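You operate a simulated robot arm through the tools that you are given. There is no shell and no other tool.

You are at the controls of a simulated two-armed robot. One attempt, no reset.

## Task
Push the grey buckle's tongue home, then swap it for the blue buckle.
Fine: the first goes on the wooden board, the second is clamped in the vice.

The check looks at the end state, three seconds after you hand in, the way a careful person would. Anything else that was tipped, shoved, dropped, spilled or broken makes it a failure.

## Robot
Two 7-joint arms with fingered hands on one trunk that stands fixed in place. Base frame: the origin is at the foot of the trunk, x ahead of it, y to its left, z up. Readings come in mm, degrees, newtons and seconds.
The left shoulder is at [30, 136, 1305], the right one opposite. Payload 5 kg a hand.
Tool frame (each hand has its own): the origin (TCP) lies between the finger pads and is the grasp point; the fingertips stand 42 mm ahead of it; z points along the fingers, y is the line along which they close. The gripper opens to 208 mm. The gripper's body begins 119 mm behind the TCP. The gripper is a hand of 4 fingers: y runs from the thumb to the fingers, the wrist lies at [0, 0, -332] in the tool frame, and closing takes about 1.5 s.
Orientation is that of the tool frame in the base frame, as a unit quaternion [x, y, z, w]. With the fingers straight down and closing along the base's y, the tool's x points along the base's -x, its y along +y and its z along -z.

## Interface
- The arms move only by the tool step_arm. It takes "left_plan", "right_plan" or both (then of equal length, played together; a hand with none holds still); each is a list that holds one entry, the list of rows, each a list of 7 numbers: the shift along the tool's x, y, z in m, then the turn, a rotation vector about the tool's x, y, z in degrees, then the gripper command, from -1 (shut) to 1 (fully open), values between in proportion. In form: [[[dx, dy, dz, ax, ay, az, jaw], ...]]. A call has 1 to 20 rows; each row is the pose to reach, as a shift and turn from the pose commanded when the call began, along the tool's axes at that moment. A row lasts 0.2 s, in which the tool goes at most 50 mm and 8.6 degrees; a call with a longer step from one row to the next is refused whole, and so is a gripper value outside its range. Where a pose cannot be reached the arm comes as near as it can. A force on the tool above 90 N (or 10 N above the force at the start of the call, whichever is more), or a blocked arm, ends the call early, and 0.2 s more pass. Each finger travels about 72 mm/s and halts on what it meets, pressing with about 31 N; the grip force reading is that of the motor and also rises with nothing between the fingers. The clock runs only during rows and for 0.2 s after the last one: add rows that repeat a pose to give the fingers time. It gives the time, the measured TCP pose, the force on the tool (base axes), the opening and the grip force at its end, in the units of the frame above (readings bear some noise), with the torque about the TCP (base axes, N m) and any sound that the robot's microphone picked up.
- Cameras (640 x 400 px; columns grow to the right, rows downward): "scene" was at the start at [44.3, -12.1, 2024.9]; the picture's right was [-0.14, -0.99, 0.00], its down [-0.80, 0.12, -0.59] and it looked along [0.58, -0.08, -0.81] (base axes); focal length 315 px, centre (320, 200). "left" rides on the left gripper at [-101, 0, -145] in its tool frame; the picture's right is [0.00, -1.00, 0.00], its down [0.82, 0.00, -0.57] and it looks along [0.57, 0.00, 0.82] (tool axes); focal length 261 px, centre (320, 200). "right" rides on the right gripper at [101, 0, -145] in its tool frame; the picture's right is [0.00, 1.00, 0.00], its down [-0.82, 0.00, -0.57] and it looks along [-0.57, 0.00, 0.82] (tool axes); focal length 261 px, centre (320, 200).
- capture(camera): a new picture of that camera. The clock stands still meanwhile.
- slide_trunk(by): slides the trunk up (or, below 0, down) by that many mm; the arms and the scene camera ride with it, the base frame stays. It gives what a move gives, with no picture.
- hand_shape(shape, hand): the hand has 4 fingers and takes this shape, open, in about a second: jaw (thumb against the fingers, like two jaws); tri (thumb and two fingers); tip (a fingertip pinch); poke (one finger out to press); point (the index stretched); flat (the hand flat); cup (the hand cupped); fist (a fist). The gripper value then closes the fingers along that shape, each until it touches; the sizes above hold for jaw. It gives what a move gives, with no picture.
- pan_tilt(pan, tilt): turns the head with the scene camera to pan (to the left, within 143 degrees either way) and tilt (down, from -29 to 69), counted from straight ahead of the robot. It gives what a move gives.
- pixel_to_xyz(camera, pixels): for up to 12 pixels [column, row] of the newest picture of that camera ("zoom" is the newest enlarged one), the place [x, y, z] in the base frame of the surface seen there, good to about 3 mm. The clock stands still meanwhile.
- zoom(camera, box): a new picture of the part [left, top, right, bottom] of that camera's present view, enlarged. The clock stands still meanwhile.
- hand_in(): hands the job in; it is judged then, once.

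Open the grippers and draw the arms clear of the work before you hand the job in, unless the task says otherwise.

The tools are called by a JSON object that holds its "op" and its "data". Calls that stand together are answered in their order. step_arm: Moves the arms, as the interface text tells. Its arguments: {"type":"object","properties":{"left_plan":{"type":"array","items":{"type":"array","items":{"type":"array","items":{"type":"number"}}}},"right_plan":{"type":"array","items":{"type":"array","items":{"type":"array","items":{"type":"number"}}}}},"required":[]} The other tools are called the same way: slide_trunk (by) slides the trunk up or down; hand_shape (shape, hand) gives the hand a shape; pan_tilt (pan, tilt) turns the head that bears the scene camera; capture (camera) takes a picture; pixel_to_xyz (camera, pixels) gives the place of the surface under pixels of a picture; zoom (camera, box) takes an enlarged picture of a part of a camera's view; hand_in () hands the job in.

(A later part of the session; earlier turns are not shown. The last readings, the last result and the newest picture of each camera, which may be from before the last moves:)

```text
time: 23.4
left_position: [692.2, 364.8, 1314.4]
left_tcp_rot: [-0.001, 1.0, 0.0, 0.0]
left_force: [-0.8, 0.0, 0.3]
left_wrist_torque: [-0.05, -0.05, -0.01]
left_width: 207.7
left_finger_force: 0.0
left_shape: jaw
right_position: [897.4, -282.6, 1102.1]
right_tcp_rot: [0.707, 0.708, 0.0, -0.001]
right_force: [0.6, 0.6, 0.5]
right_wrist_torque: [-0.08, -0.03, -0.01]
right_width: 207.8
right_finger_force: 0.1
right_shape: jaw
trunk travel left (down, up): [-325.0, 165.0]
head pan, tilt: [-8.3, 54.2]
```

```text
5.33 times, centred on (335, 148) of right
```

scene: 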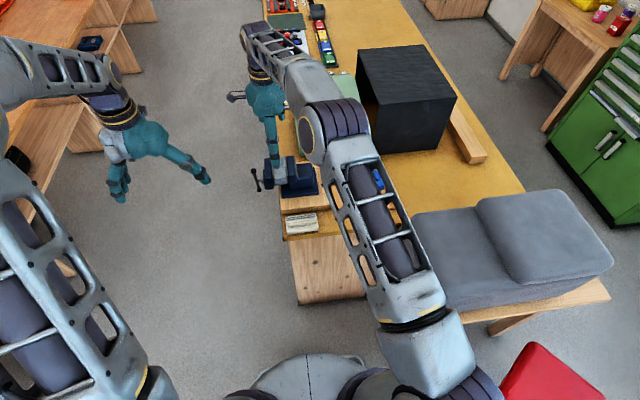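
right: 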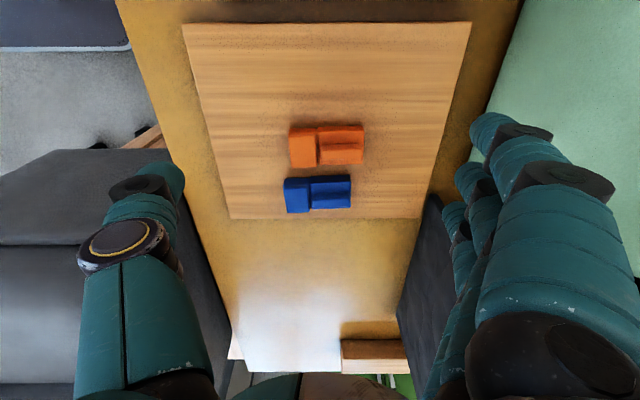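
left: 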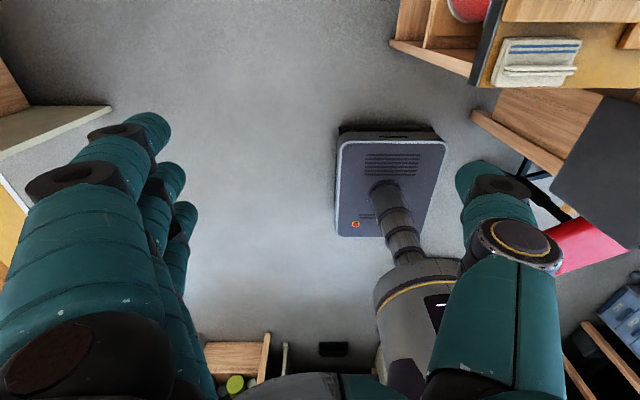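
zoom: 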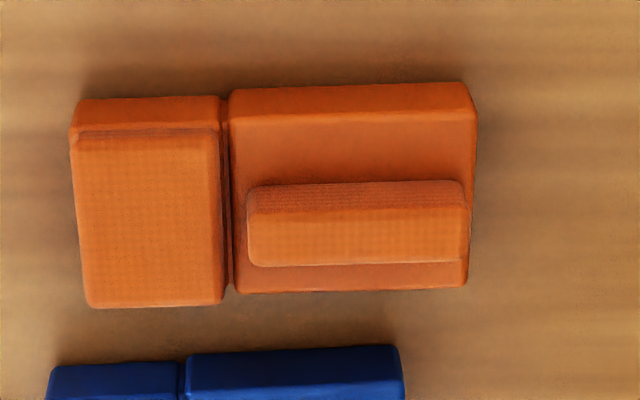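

Orange shows the same seam (≈5% of block length) and slider proportion as grey, so grey's tongue is home. Next I need a slim pinch for the rib: I try the "tip" shape on the right hand and the "poke" shape on the left, both in free air, and look.

{"op": "hand_shape", "data": {"hand": "right", "shape": "tip"}}

{"op": "hand_shape", "data": {"hand": "left", "shape": "poke"}}

{"op": "capture", "data": {"camera": "right"}}

{"op": "capture", "data": {"camera": "left"}}

```text
time: 24.3
left_position: [693.0, 364.9, 1315.2]
left_tcp_rot: [0.001, 1.0, 0.0, 0.0]
left_force: [-0.2, 0.3, -0.2]
left_wrist_torque: [0.0, 0.01, -0.04]
left_width: 207.9
left_finger_force: 0.0
left_shape: jaw
right_position: [896.7, -283.0, 1101.5]
right_tcp_rot: [0.707, 0.707, 0.001, 0.0]
right_force: [0.5, -0.6, -0.5]
right_wrist_torque: [0.01, -0.01, 0.06]
right_width: 207.8
right_finger_force: 0.0
right_shape: tip
trunk travel left (down, up): [-325.0, 165.0]
head pan, tilt: [-8.3, 54.2]
```

```text
time: 25.2
left_position: [693.0, 363.4, 1314.7]
left_tcp_rot: [0.0, 1.0, 0.0, 0.0]
left_force: [0.8, -0.1, -0.1]
left_wrist_torque: [0.0, -0.02, 0.0]
left_width: 0.0
left_finger_force: 0.1
left_shape: poke
right_position: [898.5, -282.7, 1100.3]
right_tcp_rot: [0.707, 0.707, 0.0, 0.0]
right_force: [-0.5, -0.4, 0.7]
right_wrist_torque: [0.01, -0.01, 0.03]
right_width: 207.7
right_finger_force: 0.0
right_shape: tip
trunk travel left (down, up): [-325.0, 165.0]
head pan, tilt: [-8.3, 54.2]
```

```text
taken
```

right: 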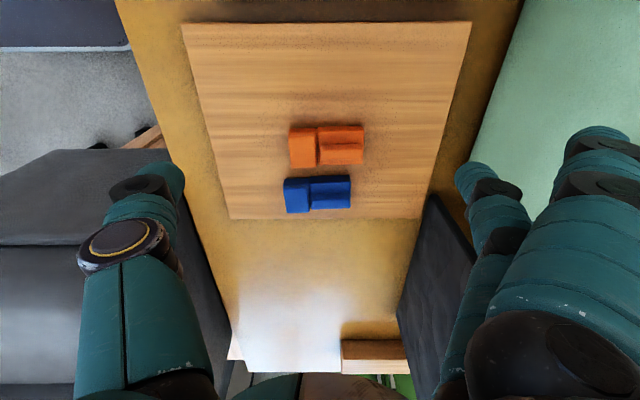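

```text
taken
```

left: 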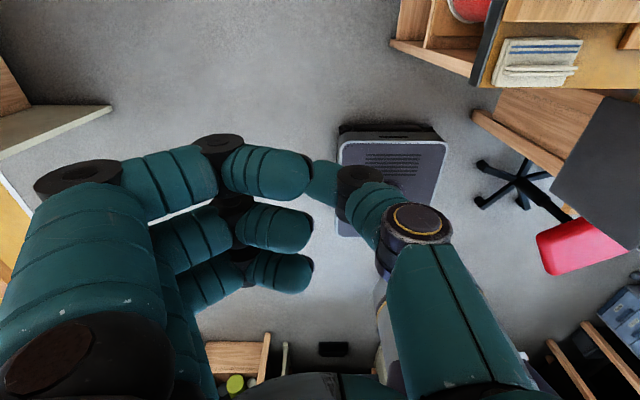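

The right "tip" shape leaves thumb and middle finger out, which suits the rib. Left "poke" looks like a closed bunch; I try "point" on the left for a single slim finger.

{"op": "hand_shape", "data": {"hand": "left", "shape": "point"}}

{"op": "capture", "data": {"camera": "left"}}

{"op": "zoom", "data": {"camera": "scene", "box": [70, 60, 250, 210]}}

```text
time: 26.1
left_position: [693.4, 363.9, 1314.9]
left_tcp_rot: [0.0, 1.0, 0.0, 0.001]
left_force: [-0.1, 0.2, 0.1]
left_wrist_torque: [-0.01, 0.01, 0.01]
left_width: 201.7
left_finger_force: 0.2
left_shape: point
right_position: [898.2, -283.4, 1101.1]
right_tcp_rot: [0.707, 0.708, 0.0, 0.0]
right_force: [0.1, -0.6, 0.0]
right_wrist_torque: [-0.05, 0.0, 0.01]
right_width: 207.7
right_finger_force: 0.1
right_shape: tip
trunk travel left (down, up): [-325.0, 165.0]
head pan, tilt: [-8.3, 54.2]
```

```text
taken
```

left: 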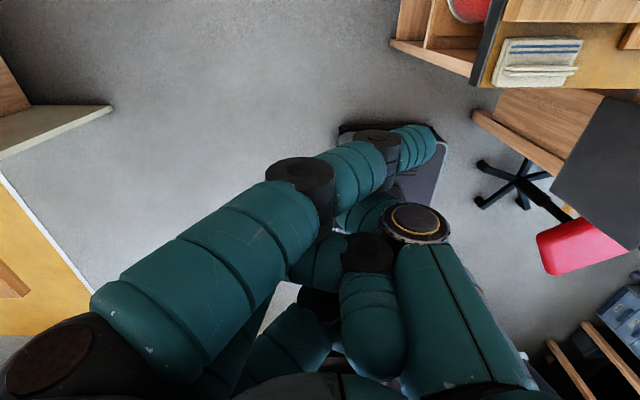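

```text
2.67 times, centred on (160, 135) of scene
```

zoom: 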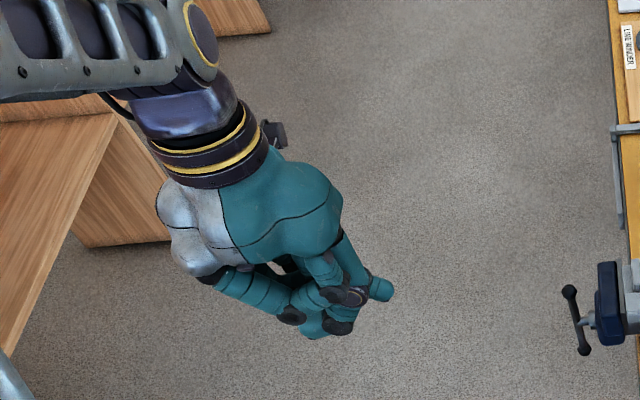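

In "point" the index reaches to (430,140) in the left view. I measure where its tip stands relative to the TCP at (693,364,1315).

{"op": "pixel_to_xyz", "data": {"camera": "left", "pixels": [[436, 145], [425, 140], [405, 150], [375, 135], [345, 165], [300, 170], [240, 220], [415, 220], [370, 210], [365, 250], [370, 340], [300, 340]]}}

```text
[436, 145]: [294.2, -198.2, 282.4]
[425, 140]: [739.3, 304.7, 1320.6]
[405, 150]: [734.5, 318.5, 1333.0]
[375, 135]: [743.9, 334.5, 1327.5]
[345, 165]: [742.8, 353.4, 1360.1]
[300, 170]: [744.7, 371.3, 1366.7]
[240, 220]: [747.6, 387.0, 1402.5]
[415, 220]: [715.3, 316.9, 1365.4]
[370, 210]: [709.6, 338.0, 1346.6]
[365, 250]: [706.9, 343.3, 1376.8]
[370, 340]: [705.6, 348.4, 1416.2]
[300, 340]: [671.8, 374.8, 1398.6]
```

In "point" the left index tip stands about (-44,-64,+5) mm in the tool frame, angled 45° toward the thumb side: usable as a crank finger on the handle. First the right hand must hold the grey rib: I lift it, turn it back by 90° and bring it over the vice.

{"op": "step_arm", "data": {"right_plan": [[[0.0, 0.0, -0.04, 0, 0, -8.2, 1], [0.0, -0.005, -0.08, 0, 0, -16.4, 1], [0.03, -0.01, -0.12, 0, 0, -24.6, 1], [0.06, -0.015, -0.15, 0, 0, -32.8, 1], [0.1, -0.02, -0.159, 0, 0, -41, 1], [0.14, -0.025, -0.159, 0, 0, -49.2, 1], [0.18, -0.03, -0.159, 0, 0, -57.4, 1], [0.22, -0.035, -0.159, 0, 0, -65.6, 1], [0.26, -0.04, -0.159, 0, 0, -73.8, 1], [0.29, -0.045, -0.159, 0, 0, -82, 1], [0.311, -0.048, -0.159, 0, 0, -90, 1], [0.311, -0.048, -0.159, 0, 0, -90, 1]]]}}

{"op": "capture", "data": {"camera": "right"}}

```text
refused: row 3 steps farther than a row can; nothing moved
```

```text
taken
```

right: 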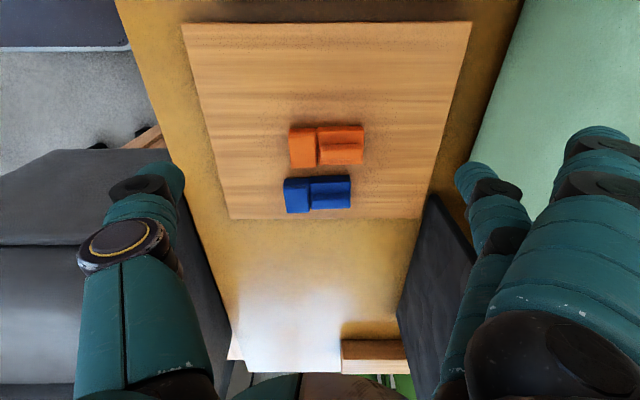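

Row 3 was a little over 50 mm, so nothing moved. I send the same path with smaller steps.

{"op": "step_arm", "data": {"right_plan": [[[0.0, 0.0, -0.04, 0, 0, -8.2, 1], [0.0, -0.005, -0.08, 0, 0, -16.4, 1], [0.02, -0.01, -0.115, 0, 0, -24.6, 1], [0.05, -0.015, -0.145, 0, 0, -32.8, 1], [0.085, -0.02, -0.159, 0, 0, -41, 1], [0.125, -0.025, -0.159, 0, 0, -49.2, 1], [0.165, -0.03, -0.159, 0, 0, -57.4, 1], [0.205, -0.035, -0.159, 0, 0, -65.6, 1], [0.245, -0.04, -0.159, 0, 0, -73.8, 1], [0.28, -0.045, -0.159, 0, 0, -82, 1], [0.311, -0.048, -0.159, 0, 0, -90, 1], [0.311, -0.048, -0.159, 0, 0, -90, 1]]]}}

{"op": "capture", "data": {"camera": "right"}}

```text
time: 28.7
left_position: [693.4, 363.8, 1314.6]
left_tcp_rot: [0.0, 1.0, 0.001, 0.001]
left_force: [0.2, -0.6, 0.0]
left_wrist_torque: [0.03, -0.02, 0.0]
left_width: 201.6
left_finger_force: 0.0
left_shape: point
right_position: [852.3, 29.6, 1262.6]
right_tcp_rot: [-0.001, 1.0, -0.001, 0.0]
right_force: [-0.2, -0.7, 0.2]
right_wrist_torque: [0.09, 0.01, 0.0]
right_width: 208.1
right_finger_force: 0.0
right_shape: tip
trunk travel left (down, up): [-325.0, 165.0]
head pan, tilt: [-8.3, 54.2]
```

```text
taken
```

right: 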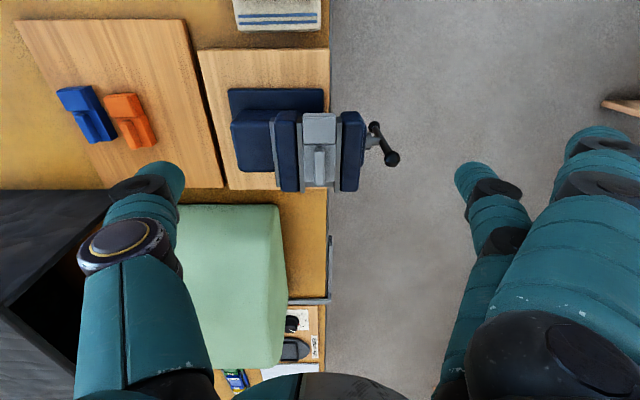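

The rib is visible at (319,165). I zoom in and measure it before the approach.

{"op": "zoom", "data": {"camera": "right", "box": [265, 95, 385, 205]}}

{"op": "pixel_to_xyz", "data": {"camera": "right", "pixels": [[319, 155], [319, 165], [319, 178], [316, 170], [323, 170], [319, 120], [308, 125], [331, 125], [310, 180], [330, 180], [340, 165], [300, 165]]}}

```text
3.64 times, centred on (325, 150) of right
```

zoom: 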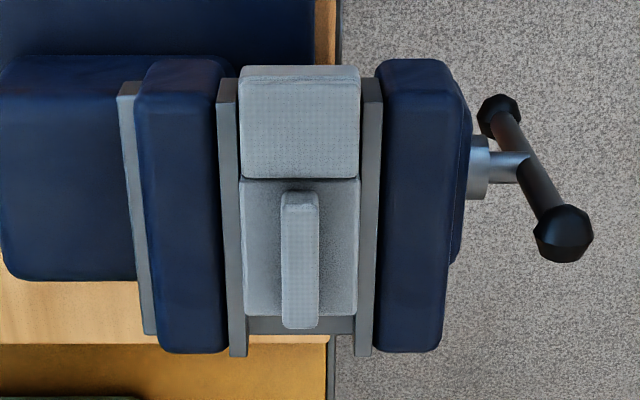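

```text
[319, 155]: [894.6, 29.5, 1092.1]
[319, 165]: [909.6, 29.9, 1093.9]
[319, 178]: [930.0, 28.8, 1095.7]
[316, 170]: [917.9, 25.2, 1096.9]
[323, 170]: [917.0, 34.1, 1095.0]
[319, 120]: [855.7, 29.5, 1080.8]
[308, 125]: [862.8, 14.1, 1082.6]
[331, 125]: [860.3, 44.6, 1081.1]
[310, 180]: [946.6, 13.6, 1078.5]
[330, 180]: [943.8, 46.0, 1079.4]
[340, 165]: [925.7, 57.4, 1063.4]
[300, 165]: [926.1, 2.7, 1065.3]
```

I check the grey bar visible behind the slider (zoom (265,325)), to learn whether the buckle rests on something.

{"op": "pixel_to_xyz", "data": {"camera": "zoom", "pixels": [[265, 324], [335, 324], [335, 330], [262, 330], [300, 72], [230, 200], [370, 200], [475, 170], [505, 170], [530, 180], [498, 108], [562, 240]]}}

```text
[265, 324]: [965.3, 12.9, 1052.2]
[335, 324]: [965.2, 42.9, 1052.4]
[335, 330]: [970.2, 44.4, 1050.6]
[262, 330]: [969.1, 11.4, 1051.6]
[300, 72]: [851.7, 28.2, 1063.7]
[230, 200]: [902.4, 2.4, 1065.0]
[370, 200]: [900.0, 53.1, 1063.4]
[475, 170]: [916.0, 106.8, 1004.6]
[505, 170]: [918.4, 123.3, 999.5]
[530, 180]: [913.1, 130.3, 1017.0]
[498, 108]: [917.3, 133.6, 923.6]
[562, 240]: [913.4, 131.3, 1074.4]
```

A ledge at z≈1052 carries the buckle between the jaws, so it will not drop when the vice opens. I shift the right hand slightly aside to watch with its camera, and bring the left pointing finger to a waiting place left of the handle, tilted 22° and yawed 10° so the last finger segment points along -y.

{"op": "step_arm", "data": {"left_plan": [[[-0.005, -0.005, 0.03, 5.48, -0.48, -2.47, 1], [-0.015, -0.015, 0.065, 10.97, -0.96, -4.94, 1], [-0.03, -0.025, 0.1, 16.45, -1.44, -7.41, 1], [-0.045, -0.035, 0.135, 21.94, -1.92, -9.88, 1], [-0.065, -0.05, 0.17, 21.94, -1.92, -9.88, 1], [-0.085, -0.065, 0.205, 21.94, -1.92, -9.88, 1], [-0.105, -0.08, 0.24, 21.94, -1.92, -9.88, 1], [-0.125, -0.095, 0.27, 21.94, -1.92, -9.88, 1], [-0.134, -0.106, 0.287, 21.94, -1.92, -9.88, 1], [-0.134, -0.106, 0.287, 21.94, -1.92, -9.88, 1]]], "right_plan": [[[0.005, -0.008, -0.003, 0, 0, 0, 1], [0.01, -0.016, -0.006, 0, 0, 0, 1], [0.015, -0.024, -0.009, 0, 0, 0, 1], [0.02, -0.032, -0.012, 0, 0, 0, 1], [0.025, -0.04, -0.013, 0, 0, 0, 1], [0.03, -0.045, -0.013, 0, 0, 0, 1], [0.03, -0.045, -0.013, 0, 0, 0, 1], [0.03, -0.045, -0.013, 0, 0, 0, 1], [0.03, -0.045, -0.013, 0, 0, 0, 1], [0.03, -0.045, -0.013, 0, 0, 0, 1]]]}}

{"op": "capture", "data": {"camera": "left"}}

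{"op": "capture", "data": {"camera": "right"}}

{"op": "capture", "data": {"camera": "scene"}}

```text
time: 30.9
left_position: [826.1, 257.8, 1024.5]
left_tcp_rot: [-0.086, 0.978, -0.19, 0.017]
left_force: [0.3, -0.5, -0.3]
left_wrist_torque: [0.0, -0.02, 0.03]
left_width: 202.0
left_finger_force: 0.1
left_shape: point
right_position: [820.2, -17.8, 1273.4]
right_tcp_rot: [0.0, 1.0, 0.0, 0.0]
right_force: [0.1, 0.7, 0.7]
right_wrist_torque: [0.0, 0.0, 0.02]
right_width: 207.7
right_finger_force: 0.1
right_shape: tip
trunk travel left (down, up): [-325.0, 165.0]
head pan, tilt: [-8.3, 54.2]
```

```text
taken
```

left: 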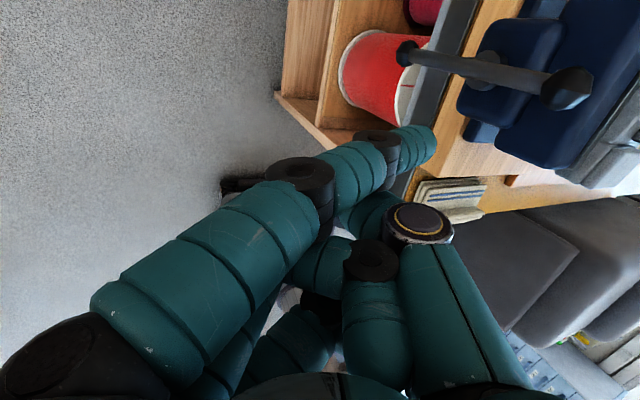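

```text
taken
```

right: 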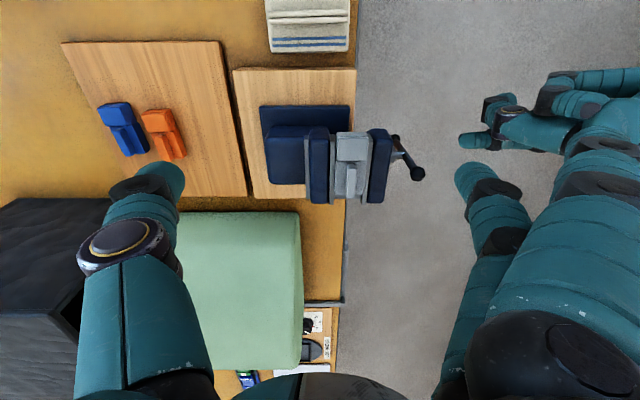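

```text
taken
```

scene: 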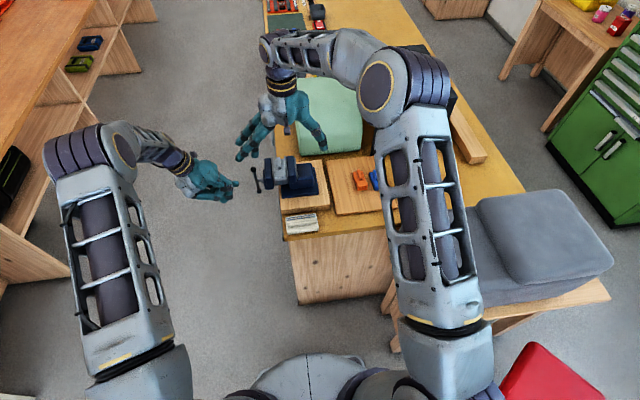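

Both views show the left index tip ((462,140) right view, (432,145) left view) and the handle. I measure tip and bar.

{"op": "zoom", "data": {"camera": "right", "box": [330, 80, 530, 210]}}

{"op": "pixel_to_xyz", "data": {"camera": "right", "pixels": [[461, 141], [470, 140], [485, 140], [500, 140], [415, 173], [405, 158], [396, 141], [392, 150], [485, 115]]}}

{"op": "pixel_to_xyz", "data": {"camera": "left", "pixels": [[432, 145], [420, 145], [405, 150], [375, 135], [405, 52], [450, 62], [490, 72], [530, 82], [567, 90], [480, 50], [510, 40], [560, 120]]}}

```text
3.08 times, centred on (430, 145) of right
```

zoom: 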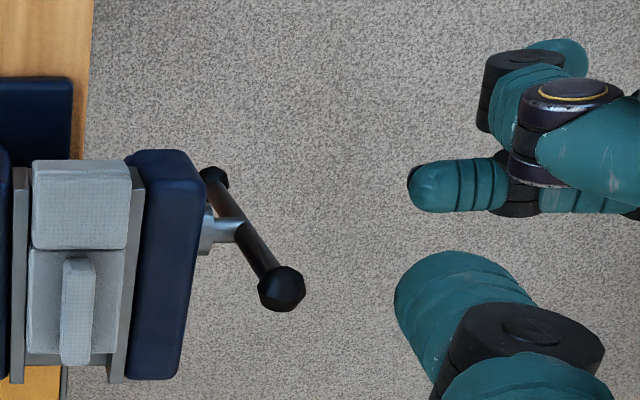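

```text
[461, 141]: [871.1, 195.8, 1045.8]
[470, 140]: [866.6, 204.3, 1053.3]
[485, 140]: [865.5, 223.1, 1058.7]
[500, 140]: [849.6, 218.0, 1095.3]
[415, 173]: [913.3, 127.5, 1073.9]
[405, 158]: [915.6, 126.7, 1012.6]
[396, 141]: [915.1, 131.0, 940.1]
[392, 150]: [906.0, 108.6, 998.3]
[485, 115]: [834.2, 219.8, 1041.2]
```

```text
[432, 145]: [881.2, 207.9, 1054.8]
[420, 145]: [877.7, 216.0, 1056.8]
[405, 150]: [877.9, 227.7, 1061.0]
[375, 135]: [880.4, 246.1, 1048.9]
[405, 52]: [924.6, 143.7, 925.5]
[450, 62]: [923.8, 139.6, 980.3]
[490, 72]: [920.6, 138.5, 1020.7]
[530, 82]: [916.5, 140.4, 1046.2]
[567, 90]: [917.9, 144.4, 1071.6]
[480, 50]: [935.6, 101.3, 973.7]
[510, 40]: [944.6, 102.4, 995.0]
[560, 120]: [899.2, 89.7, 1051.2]
```

Tip at about (872,194,1046); the bar is nearly vertical with hub (916,131,999) and its outer face at y≈139. I slide the finger along -y to y≈120, on the near side of the bar's upper half.

{"op": "step_arm", "data": {"left_plan": [[[0.0043, -0.0225, 0.0091, 0, 0, 0, 1], [0.0085, -0.045, 0.0182, 0, 0, 0, 1], [0.0128, -0.0676, 0.0273, 0, 0, 0, 1], [0.0128, -0.0676, 0.0273, 0, 0, 0, 1]]]}}

{"op": "zoom", "data": {"camera": "right", "box": [330, 80, 530, 210]}}

{"op": "capture", "data": {"camera": "left"}}

```text
time: 31.9
left_position: [826.5, 185.0, 1025.1]
left_tcp_rot: [-0.086, 0.978, -0.19, 0.016]
left_force: [0.3, -0.1, -0.4]
left_wrist_torque: [-0.11, 0.03, 0.05]
left_width: 201.9
left_finger_force: 0.1
left_shape: point
right_position: [819.9, -17.5, 1272.5]
right_tcp_rot: [-0.001, 1.0, 0.0, 0.0]
right_force: [0.4, 0.8, 0.0]
right_wrist_torque: [-0.07, -0.02, -0.01]
right_width: 208.1
right_finger_force: 0.1
right_shape: tip
trunk travel left (down, up): [-325.0, 165.0]
head pan, tilt: [-8.3, 54.2]
```

```text
3.08 times, centred on (430, 145) of right
```

zoom: 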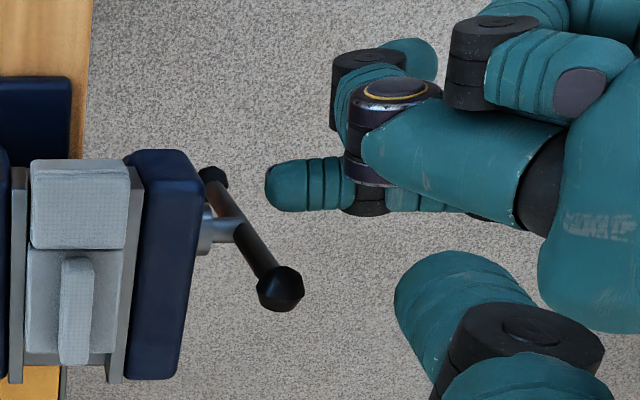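

```text
taken
```

left: 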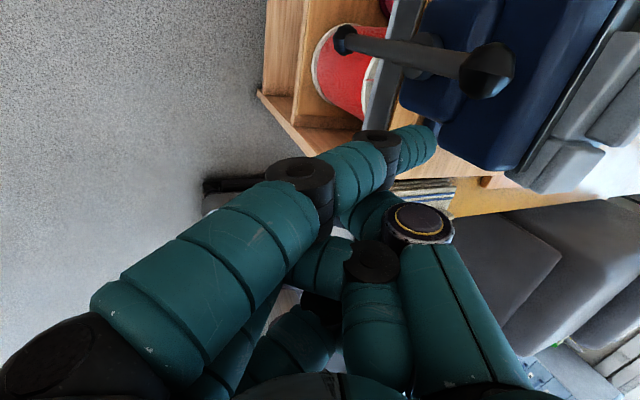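

I measure the tip and bar again from both cameras to confirm the engagement depth.

{"op": "pixel_to_xyz", "data": {"camera": "zoom", "pixels": [[270, 188], [290, 175], [310, 190], [280, 285], [255, 245], [235, 210], [215, 175], [290, 205], [390, 55], [420, 60]]}}

{"op": "pixel_to_xyz", "data": {"camera": "left", "pixels": [[432, 140], [425, 150], [405, 150], [345, 40], [400, 52], [440, 60], [485, 70], [430, 40], [450, 30], [520, 100]]}}

```text
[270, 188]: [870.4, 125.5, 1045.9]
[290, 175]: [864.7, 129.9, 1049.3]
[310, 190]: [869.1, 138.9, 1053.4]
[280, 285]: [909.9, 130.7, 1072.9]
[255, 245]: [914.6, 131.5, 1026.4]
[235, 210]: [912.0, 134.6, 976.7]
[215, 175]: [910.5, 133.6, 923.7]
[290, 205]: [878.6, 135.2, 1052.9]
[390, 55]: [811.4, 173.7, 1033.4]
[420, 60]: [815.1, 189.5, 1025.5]
```

```text
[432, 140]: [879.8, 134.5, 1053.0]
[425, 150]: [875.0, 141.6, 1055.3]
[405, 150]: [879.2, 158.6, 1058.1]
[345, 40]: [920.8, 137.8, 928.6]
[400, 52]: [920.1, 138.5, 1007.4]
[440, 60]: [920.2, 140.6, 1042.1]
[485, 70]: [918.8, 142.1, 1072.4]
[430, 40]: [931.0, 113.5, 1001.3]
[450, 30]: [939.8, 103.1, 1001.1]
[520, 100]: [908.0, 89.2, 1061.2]
```

The finger is level with the bar's upper half (tip y≈122, x≈871; bar x≈916). Now I push the upper half away (+x), the loosening sense for a right-hand screw, through roughly 30°, watching the force.

{"op": "step_arm", "data": {"left_plan": [[[-0.0143, -0.0052, 0.0021, 0, 0, 0, 1], [-0.0261, -0.0071, 0.0029, 0, 0, 0, 1], [-0.0315, -0.0084, 0.0024, 0, 0, 0, 1], [-0.0373, -0.0096, 0.0018, 0, 0, 0, 1], [-0.0415, -0.0104, 0.0019, 0, 0, 0, 1], [-0.0458, -0.0112, 0.002, 0, 0, 0, 1], [-0.05, -0.0116, 0.0028, 0, 0, 0, 1], [-0.0542, -0.0121, 0.0036, 0, 0, 0, 1]]]}}

{"op": "zoom", "data": {"camera": "right", "box": [330, 80, 530, 210]}}

{"op": "capture", "data": {"camera": "left"}}

```text
time: 33.7
left_position: [884.0, 179.7, 1029.9]
left_tcp_rot: [-0.086, 0.978, -0.19, 0.016]
left_force: [-1.5, -0.5, 0.2]
left_wrist_torque: [-0.03, -0.08, -0.09]
left_width: 201.7
left_finger_force: 0.0
left_shape: point
right_position: [819.6, -16.1, 1272.5]
right_tcp_rot: [0.001, 1.0, 0.0, -0.001]
right_force: [0.1, -0.4, 0.0]
right_wrist_torque: [-0.01, 0.05, 0.0]
right_width: 208.1
right_finger_force: 0.1
right_shape: tip
trunk travel left (down, up): [-325.0, 165.0]
head pan, tilt: [-8.3, 54.2]
```

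```text
3.08 times, centred on (430, 145) of right
```

zoom: 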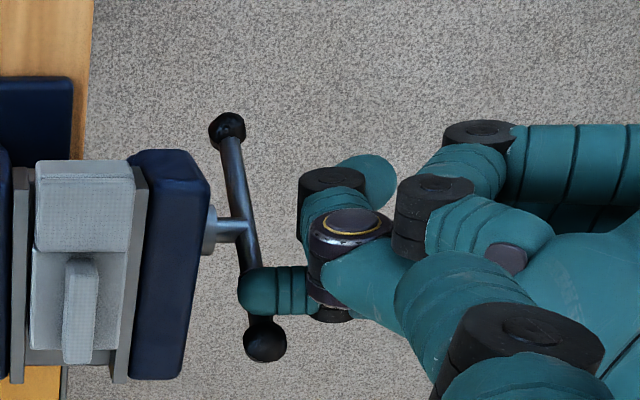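

```text
taken
```

left: 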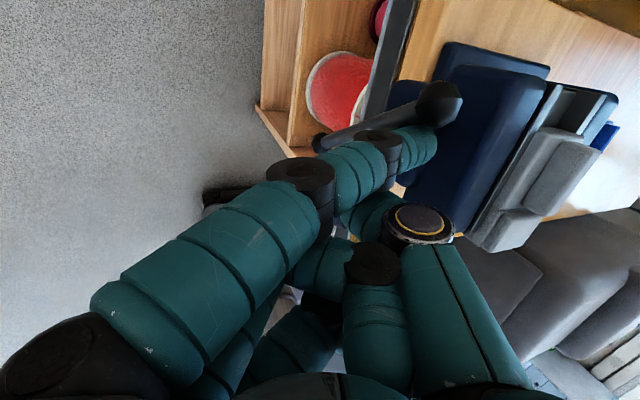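

The handle turns easily and the moving jaw has shifted outward (right edge 200→209 px). I measure the handle angle and the jaw gap now.

{"op": "pixel_to_xyz", "data": {"camera": "zoom", "pixels": [[265, 338], [228, 128], [245, 215], [235, 170], [20, 250], [140, 250], [85, 190], [40, 190], [130, 190], [80, 300], [250, 290], [180, 260]]}}

{"op": "zoom", "data": {"camera": "scene", "box": [225, 140, 335, 210]}}

```text
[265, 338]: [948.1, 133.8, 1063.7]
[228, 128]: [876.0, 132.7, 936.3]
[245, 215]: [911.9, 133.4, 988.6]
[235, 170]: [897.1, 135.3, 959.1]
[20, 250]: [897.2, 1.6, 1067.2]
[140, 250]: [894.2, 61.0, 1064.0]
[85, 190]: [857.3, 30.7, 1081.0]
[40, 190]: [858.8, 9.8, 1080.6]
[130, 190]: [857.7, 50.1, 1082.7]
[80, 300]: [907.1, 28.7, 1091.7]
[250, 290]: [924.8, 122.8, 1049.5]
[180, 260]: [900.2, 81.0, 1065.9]
```

```text
5.71 times, centred on (280, 175) of scene
```

zoom: 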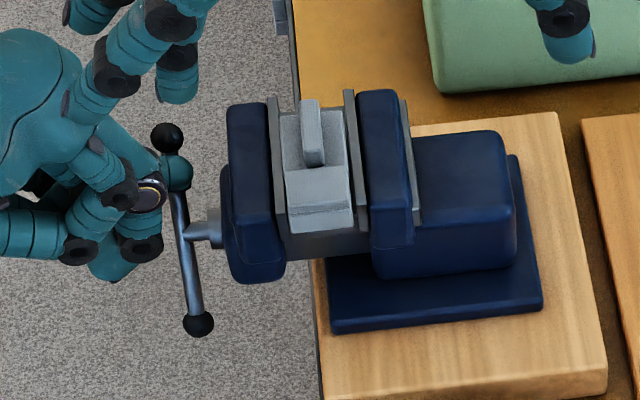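

The bar is now at about 30° and the jaw opened some 4 mm, with the buckle loose on the ledge. I continue the arc to about 75°, drifting slightly outward with the screw.

{"op": "step_arm", "data": {"left_plan": [[[-0.0063, 0.0005, 0.002, 0, 0, 0, 1], [-0.0122, 0.0013, 0.0042, 0, 0, 0, 1], [-0.0178, 0.0025, 0.0075, 0, 0, 0, 1], [-0.023, 0.0039, 0.011, 0, 0, 0, 1], [-0.0274, 0.0058, 0.0155, 0, 0, 0, 1], [-0.0314, 0.0078, 0.02, 0, 0, 0, 1]]]}}

{"op": "zoom", "data": {"camera": "right", "box": [310, 80, 510, 210]}}

{"op": "zoom", "data": {"camera": "scene", "box": [225, 140, 335, 210]}}

```text
time: 35.1
left_position: [916.0, 184.0, 1007.0]
left_tcp_rot: [-0.085, 0.978, -0.19, 0.017]
left_force: [-1.4, -0.2, 1.3]
left_wrist_torque: [-0.11, -0.09, -0.07]
left_width: 201.7
left_finger_force: 0.1
left_shape: point
right_position: [819.0, -17.4, 1272.3]
right_tcp_rot: [0.0, 1.0, 0.0, 0.0]
right_force: [0.0, -0.6, 0.1]
right_wrist_torque: [0.03, 0.03, 0.0]
right_width: 207.6
right_finger_force: 0.1
right_shape: tip
trunk travel left (down, up): [-325.0, 165.0]
head pan, tilt: [-8.3, 54.2]
```

```text
3.08 times, centred on (410, 145) of right
```

zoom: 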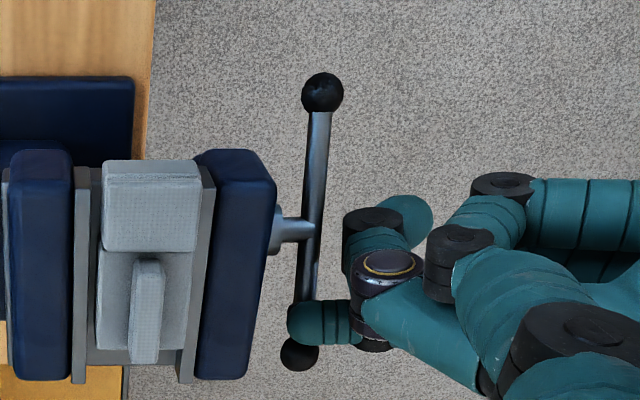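

```text
5.71 times, centred on (280, 175) of scene
```

zoom: 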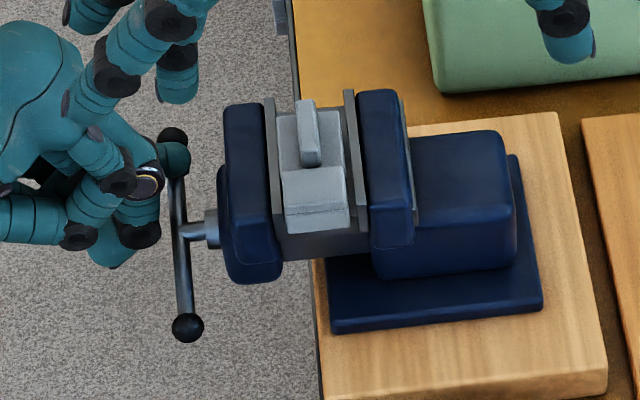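

The gap grows on the fixed-jaw side. I measure the jaw gap and handle to see how far it opens per turn.

{"op": "pixel_to_xyz", "data": {"camera": "zoom", "pixels": [[266, 200], [266, 240], [350, 200], [352, 240], [280, 180], [345, 180], [315, 190], [312, 115], [316, 150], [187, 325], [172, 140], [240, 180]]}}

{"op": "zoom", "data": {"camera": "right", "box": [310, 110, 410, 210]}}

```text
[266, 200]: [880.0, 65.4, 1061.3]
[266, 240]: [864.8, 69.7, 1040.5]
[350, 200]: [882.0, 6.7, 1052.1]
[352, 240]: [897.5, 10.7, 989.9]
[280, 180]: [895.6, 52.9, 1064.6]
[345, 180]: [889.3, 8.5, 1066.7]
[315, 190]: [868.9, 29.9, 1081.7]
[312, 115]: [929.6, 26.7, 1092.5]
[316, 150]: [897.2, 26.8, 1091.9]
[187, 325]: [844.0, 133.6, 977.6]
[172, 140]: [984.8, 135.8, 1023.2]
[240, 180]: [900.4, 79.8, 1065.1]
```

```text
4.00 times, centred on (360, 160) of right
```

zoom: 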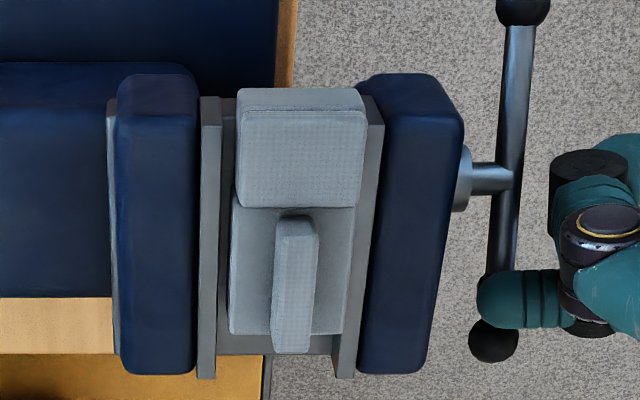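

The bar is at ≈72° and the gap beside the buckle is ≈6–7 mm. I push on to about 110° for comfortable clearance.

{"op": "step_arm", "data": {"left_plan": [[[-0.0031, 0.0023, 0.0053, 0, 0, 0, 1], [-0.0057, 0.0049, 0.0107, 0, 0, 0, 1], [-0.0067, 0.0067, 0.0144, 0, 0, 0, 1], [-0.0077, 0.0086, 0.0182, 0, 0, 0, 1], [-0.0083, 0.0127, 0.0258, 0, 0, 0, 1]]]}}

{"op": "zoom", "data": {"camera": "right", "box": [310, 80, 510, 210]}}

{"op": "zoom", "data": {"camera": "scene", "box": [225, 140, 335, 210]}}

```text
time: 36.3
left_position: [922.0, 188.7, 977.3]
left_tcp_rot: [-0.085, 0.978, -0.19, 0.017]
left_force: [1.3, -0.7, 1.2]
left_wrist_torque: [-0.12, -0.05, -0.02]
left_width: 201.7
left_finger_force: 0.0
left_shape: point
right_position: [820.5, -16.1, 1273.1]
right_tcp_rot: [0.0, 1.0, 0.0, 0.0]
right_force: [0.2, 0.3, 0.1]
right_wrist_torque: [-0.01, -0.02, -0.03]
right_width: 207.5
right_finger_force: 0.1
right_shape: tip
trunk travel left (down, up): [-325.0, 165.0]
head pan, tilt: [-8.3, 54.2]
```

```text
3.08 times, centred on (410, 145) of right
```

zoom: 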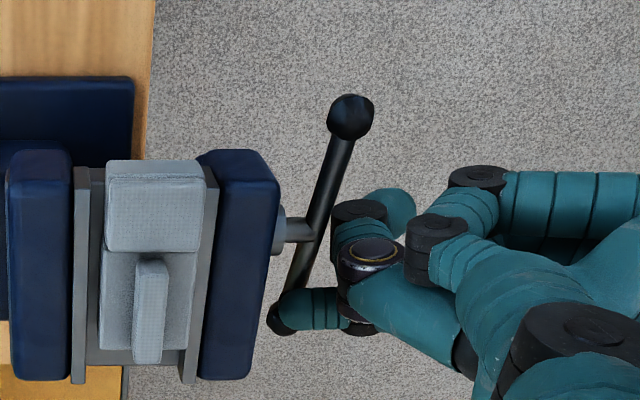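

```text
5.71 times, centred on (280, 175) of scene
```

zoom: 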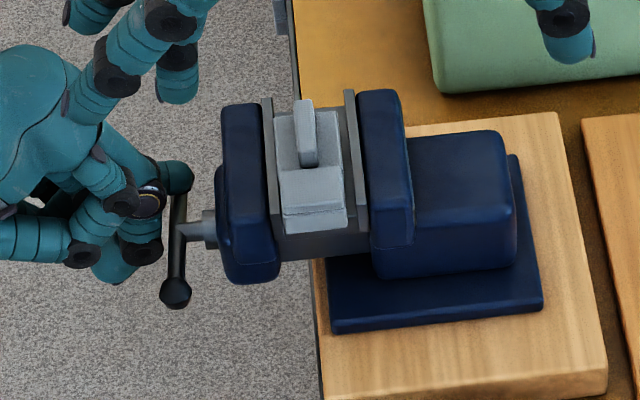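

The jaws are now open by roughly 8 mm more than the buckle. I push a little further (to ≈140°) for safer clearance, then withdraw the finger along +y.

{"op": "step_arm", "data": {"left_plan": [[[0.001, 0.0035, 0.0076, 0, 0, 0, 1], [0.0031, 0.008, 0.0148, 0, 0, 0, 1], [0.0062, 0.0113, 0.0199, 0, 0, 0, 1], [0.0085, 0.0125, 0.0222, 0, 0, 0, 1], [0.0085, 0.0125, 0.0222, 0, 0, 0, 1]]]}}

{"op": "zoom", "data": {"camera": "right", "box": [310, 80, 510, 210]}}

{"op": "zoom", "data": {"camera": "scene", "box": [225, 140, 335, 210]}}

```text
time: 37.5
left_position: [914.6, 190.9, 953.1]
left_tcp_rot: [-0.085, 0.978, -0.191, 0.017]
left_force: [1.4, 5.0, 2.9]
left_wrist_torque: [-0.25, -0.02, 0.09]
left_width: 201.9
left_finger_force: 0.0
left_shape: point
right_position: [820.4, -16.9, 1271.9]
right_tcp_rot: [-0.001, 1.0, 0.001, 0.0]
right_force: [-1.6, -0.9, -0.5]
right_wrist_torque: [-0.03, -0.01, -0.03]
right_width: 208.0
right_finger_force: 0.1
right_shape: tip
trunk travel left (down, up): [-325.0, 165.0]
head pan, tilt: [-8.3, 54.2]
```

```text
3.08 times, centred on (410, 145) of right
```

zoom: 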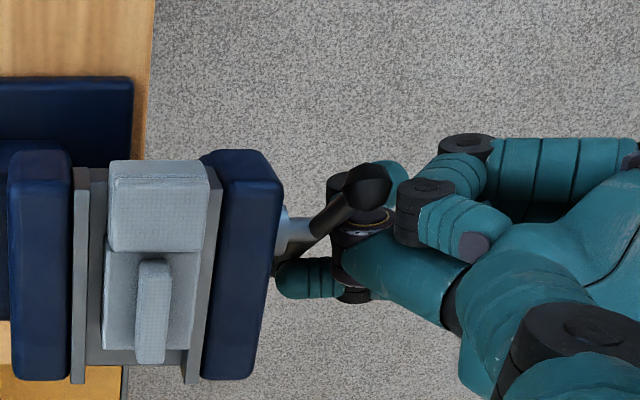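

```text
5.71 times, centred on (280, 175) of scene
```

zoom: 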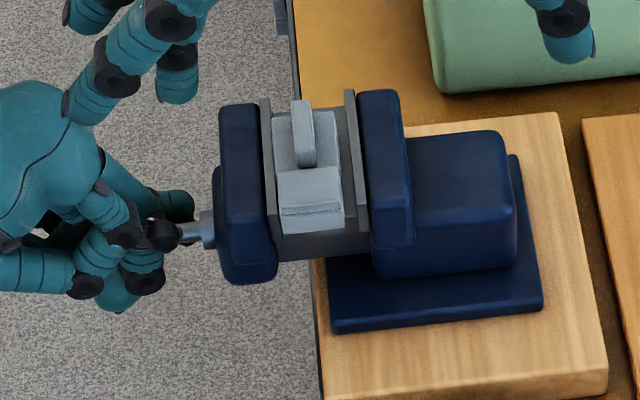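

The left hand feels 5 N sideways (its knuckle is close to the handle's ball), so I withdraw it straight along +y by 100 mm.

{"op": "step_arm", "data": {"left_plan": [[[-0.0043, 0.0228, -0.0092, 0, 0, 0, 1], [-0.0104, 0.0548, -0.0221, 0, 0, 0, 1], [-0.0174, 0.0913, -0.0369, 0, 0, 0, 1], [-0.0174, 0.0913, -0.0369, 0, 0, 0, 1]]]}}

{"op": "zoom", "data": {"camera": "right", "box": [310, 80, 510, 210]}}

```text
time: 38.5
left_position: [916.3, 291.8, 954.1]
left_tcp_rot: [-0.086, 0.978, -0.191, 0.016]
left_force: [0.0, 0.1, 0.1]
left_wrist_torque: [0.01, -0.02, 0.02]
left_width: 201.5
left_finger_force: 0.1
left_shape: point
right_position: [820.5, -17.8, 1272.5]
right_tcp_rot: [0.0, 1.0, 0.0, 0.0]
right_force: [-0.6, -0.7, -0.2]
right_wrist_torque: [0.1, -0.01, 0.03]
right_width: 207.7
right_finger_force: 0.0
right_shape: tip
trunk travel left (down, up): [-325.0, 165.0]
head pan, tilt: [-8.3, 54.2]
```

```text
3.08 times, centred on (410, 145) of right
```

zoom: 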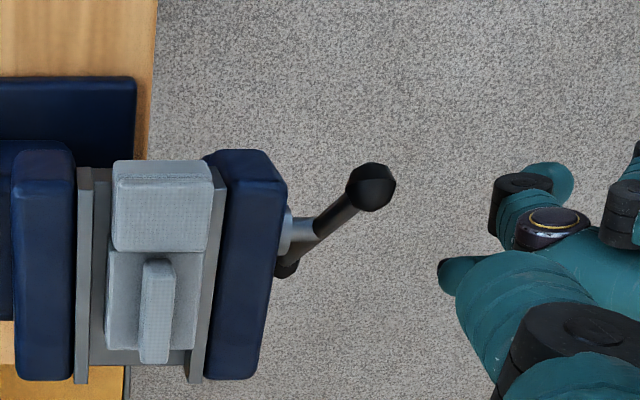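

The vice is open with clear gaps. I measure the grey buckle's rib, block and the jaw faces for the pinch.

{"op": "zoom", "data": {"camera": "right", "box": [310, 115, 410, 210]}}

{"op": "pixel_to_xyz", "data": {"camera": "zoom", "pixels": [[320, 60], [100, 60], [290, 250], [305, 250], [290, 310], [295, 220], [225, 230], [250, 130], [350, 130], [210, 200], [370, 200], [300, 325]]}}

```text
4.21 times, centred on (360, 162) of right
```

zoom: 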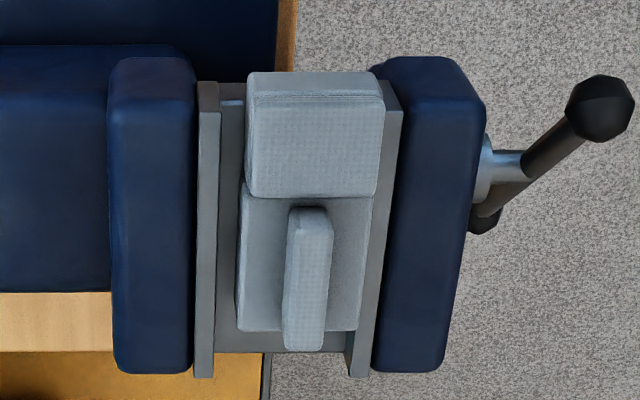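

```text
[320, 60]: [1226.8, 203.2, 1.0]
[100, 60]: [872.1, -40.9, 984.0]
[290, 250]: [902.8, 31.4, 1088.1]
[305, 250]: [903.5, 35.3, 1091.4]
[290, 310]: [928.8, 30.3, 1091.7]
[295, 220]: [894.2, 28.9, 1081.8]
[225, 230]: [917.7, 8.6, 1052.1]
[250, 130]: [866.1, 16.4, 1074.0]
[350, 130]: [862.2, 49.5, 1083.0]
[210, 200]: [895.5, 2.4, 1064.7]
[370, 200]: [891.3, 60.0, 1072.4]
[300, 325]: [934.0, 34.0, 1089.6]
```

The rib centre now lies near y≈37, x≈893–938. I narrow the right pinch to about 70 mm, tilt 12° forward, and move above the rib (TCP z≈1165), then look.

{"op": "step_arm", "data": {"right_plan": [[[-0.012, 0.009, 0.0, 0, -2, 0, 0.7], [-0.025, 0.018, 0.02, 0, -5, 0, 0.4], [-0.04, 0.03, 0.045, 0, -8, 0, 0.1], [-0.055, 0.042, 0.07, 0, -11, 0, -0.1], [-0.0685, 0.051, 0.09, 0, -12, 0, -0.33], [-0.0765, 0.0553, 0.1075, 0, -12, 0, -0.33], [-0.0765, 0.0553, 0.1075, 0, -12, 0, -0.33], [-0.0765, 0.0553, 0.1075, 0, -12, 0, -0.33]]]}}

{"op": "capture", "data": {"camera": "right"}}

{"op": "zoom", "data": {"camera": "right", "box": [240, 80, 420, 200]}}

```text
time: 40.3
left_position: [915.9, 292.3, 954.5]
left_tcp_rot: [-0.086, 0.978, -0.19, 0.016]
left_force: [-0.8, -0.3, 0.6]
left_wrist_torque: [-0.1, 0.0, -0.02]
left_width: 201.7
left_finger_force: 0.0
left_shape: point
right_position: [895.3, 37.2, 1164.2]
right_tcp_rot: [0.001, 0.994, 0.0, 0.105]
right_force: [0.1, 0.4, -0.2]
right_wrist_torque: [0.01, 0.02, 0.0]
right_width: 70.5
right_finger_force: 0.0
right_shape: tip
trunk travel left (down, up): [-325.0, 165.0]
head pan, tilt: [-8.3, 54.2]
```

```text
taken
```

right: 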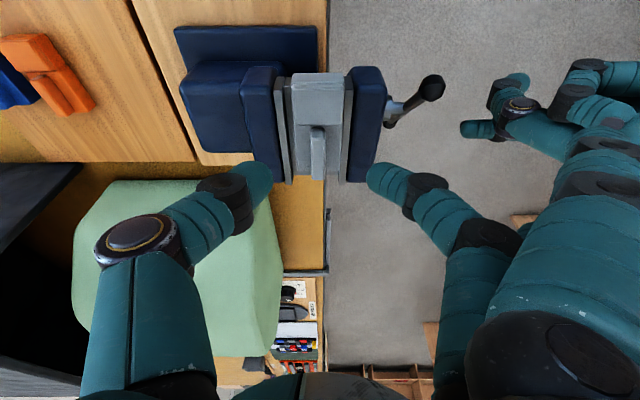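

```text
3.33 times, centred on (330, 140) of right
```

zoom: 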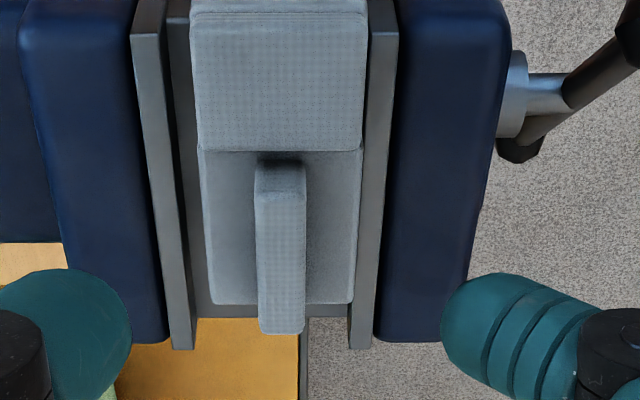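

The rib appears at column 318, slightly left of the pinch centre (320). I measure it once more before going down.

{"op": "pixel_to_xyz", "data": {"camera": "zoom", "pixels": [[262, 220], [302, 220], [280, 220], [262, 320], [300, 320], [280, 190], [200, 230], [360, 230], [125, 310], [450, 320], [180, 200], [373, 200]]}}

```text
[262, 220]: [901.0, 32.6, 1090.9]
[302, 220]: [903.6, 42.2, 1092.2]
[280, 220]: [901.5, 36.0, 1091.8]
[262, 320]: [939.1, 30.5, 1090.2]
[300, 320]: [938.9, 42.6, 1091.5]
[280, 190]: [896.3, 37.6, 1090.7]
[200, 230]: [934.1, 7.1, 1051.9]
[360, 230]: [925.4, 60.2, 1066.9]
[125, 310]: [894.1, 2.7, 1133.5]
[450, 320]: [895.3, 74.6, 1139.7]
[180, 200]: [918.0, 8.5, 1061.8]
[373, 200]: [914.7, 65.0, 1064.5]
```

Rib centre y≈36.8, thumb and finger centred about y≈38: good. I descend ~45 mm along the tool so the tips flank the rib just above the slider plate, without closing yet.

{"op": "step_arm", "data": {"right_plan": [[[-0.0003, -0.0004, 0.015, 0, 0, 0, -0.33], [-0.0008, -0.0009, 0.03, 0, 0, 0, -0.33], [-0.0011, -0.0009, 0.04, 0, 0, 0, -0.33], [-0.0013, -0.0009, 0.0455, 0, 0, 0, -0.33], [-0.0013, -0.0009, 0.0455, 0, 0, 0, -0.33]]]}}

{"op": "zoom", "data": {"camera": "right", "box": [230, 60, 420, 200]}}

{"op": "zoom", "data": {"camera": "scene", "box": [225, 130, 335, 200]}}

```text
time: 41.5
left_position: [914.8, 292.8, 954.5]
left_tcp_rot: [-0.086, 0.978, -0.19, 0.016]
left_force: [-0.1, 0.5, 0.6]
left_wrist_torque: [-0.02, 0.0, -0.01]
left_width: 201.7
left_finger_force: 0.1
left_shape: point
right_position: [906.7, 36.1, 1121.4]
right_tcp_rot: [0.0, 0.995, 0.0, 0.105]
right_force: [-1.0, 0.1, -0.5]
right_wrist_torque: [0.0, 0.0, 0.02]
right_width: 70.1
right_finger_force: 0.1
right_shape: tip
trunk travel left (down, up): [-325.0, 165.0]
head pan, tilt: [-8.3, 54.2]
```

```text
2.86 times, centred on (325, 130) of right
```

zoom: 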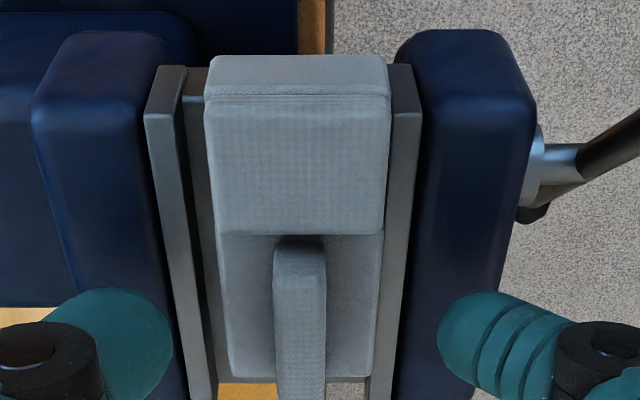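

```text
5.71 times, centred on (280, 165) of scene
```

zoom: 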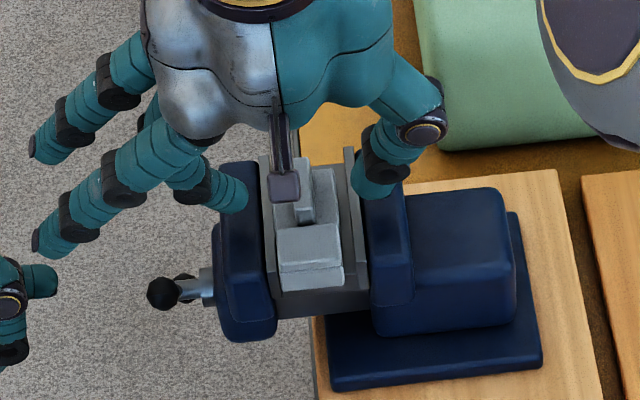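

The tips straddle the rib. I check where the tips sit in x and z relative to the rib.

{"op": "pixel_to_xyz", "data": {"camera": "zoom", "pixels": [[240, 195], [235, 180], [372, 180], [380, 190], [305, 175], [305, 215]]}}

{"op": "capture", "data": {"camera": "right"}}

{"op": "pixel_to_xyz", "data": {"camera": "right", "pixels": [[265, 170], [258, 175], [271, 165], [368, 170], [375, 172], [385, 175], [318, 160], [318, 175], [318, 195]]}}

```text
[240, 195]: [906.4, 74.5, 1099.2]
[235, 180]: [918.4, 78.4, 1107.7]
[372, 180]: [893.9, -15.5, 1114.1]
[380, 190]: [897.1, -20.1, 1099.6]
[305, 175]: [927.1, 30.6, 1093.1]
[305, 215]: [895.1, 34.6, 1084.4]
```

```text
taken
```

right: 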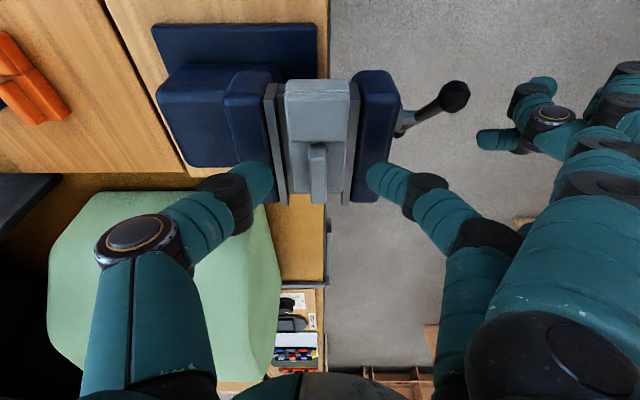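

```text
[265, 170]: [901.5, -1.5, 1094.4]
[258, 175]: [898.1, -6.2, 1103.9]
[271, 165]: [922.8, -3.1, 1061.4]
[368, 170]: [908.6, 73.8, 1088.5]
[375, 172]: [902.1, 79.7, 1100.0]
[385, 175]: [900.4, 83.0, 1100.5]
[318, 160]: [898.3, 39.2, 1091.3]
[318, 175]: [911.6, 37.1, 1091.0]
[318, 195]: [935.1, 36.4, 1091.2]
```

Tips are near x≈908 with ~12 mm overlap on the rib; the fingers may extend a little as they close, so I keep this height and close the pinch gently.

{"op": "step_arm", "data": {"right_plan": [[[0, 0, 0, 0, 0, 0, -0.5], [0, 0, 0, 0, 0, 0, -0.65], [0, 0, 0, 0, 0, 0, -0.75], [0, 0, 0, 0, 0, 0, -0.85], [0, 0, 0, 0, 0, 0, -0.9], [0, 0, 0, 0, 0, 0, -0.95], [0, 0, 0, 0, 0, 0, -1], [0, 0, 0, 0, 0, 0, -1], [0, 0, 0, 0, 0, 0, -1]]]}}

{"op": "zoom", "data": {"camera": "right", "box": [230, 60, 420, 200]}}

{"op": "zoom", "data": {"camera": "scene", "box": [225, 130, 335, 200]}}

```text
time: 43.5
left_position: [914.5, 292.7, 954.4]
left_tcp_rot: [-0.086, 0.978, -0.19, 0.016]
left_force: [-0.5, -0.1, 0.0]
left_wrist_torque: [-0.02, -0.04, 0.0]
left_width: 202.0
left_finger_force: 0.1
left_shape: point
right_position: [907.2, 36.5, 1121.6]
right_tcp_rot: [0.0, 0.994, 0.0, 0.105]
right_force: [0.0, -1.2, 1.2]
right_wrist_torque: [-0.04, 0.02, -0.01]
right_width: 7.3
right_finger_force: 31.1
right_shape: tip
trunk travel left (down, up): [-325.0, 165.0]
head pan, tilt: [-8.3, 54.2]
```

```text
2.86 times, centred on (325, 130) of right
```

zoom: 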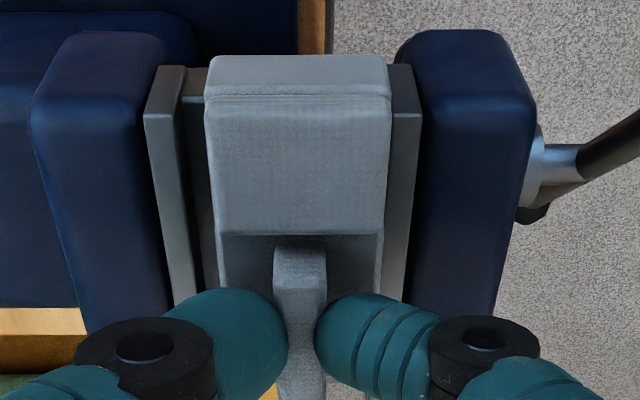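

```text
5.71 times, centred on (280, 165) of scene
```

zoom: 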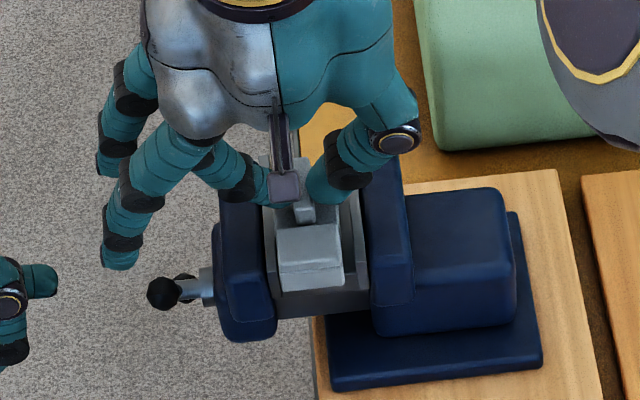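

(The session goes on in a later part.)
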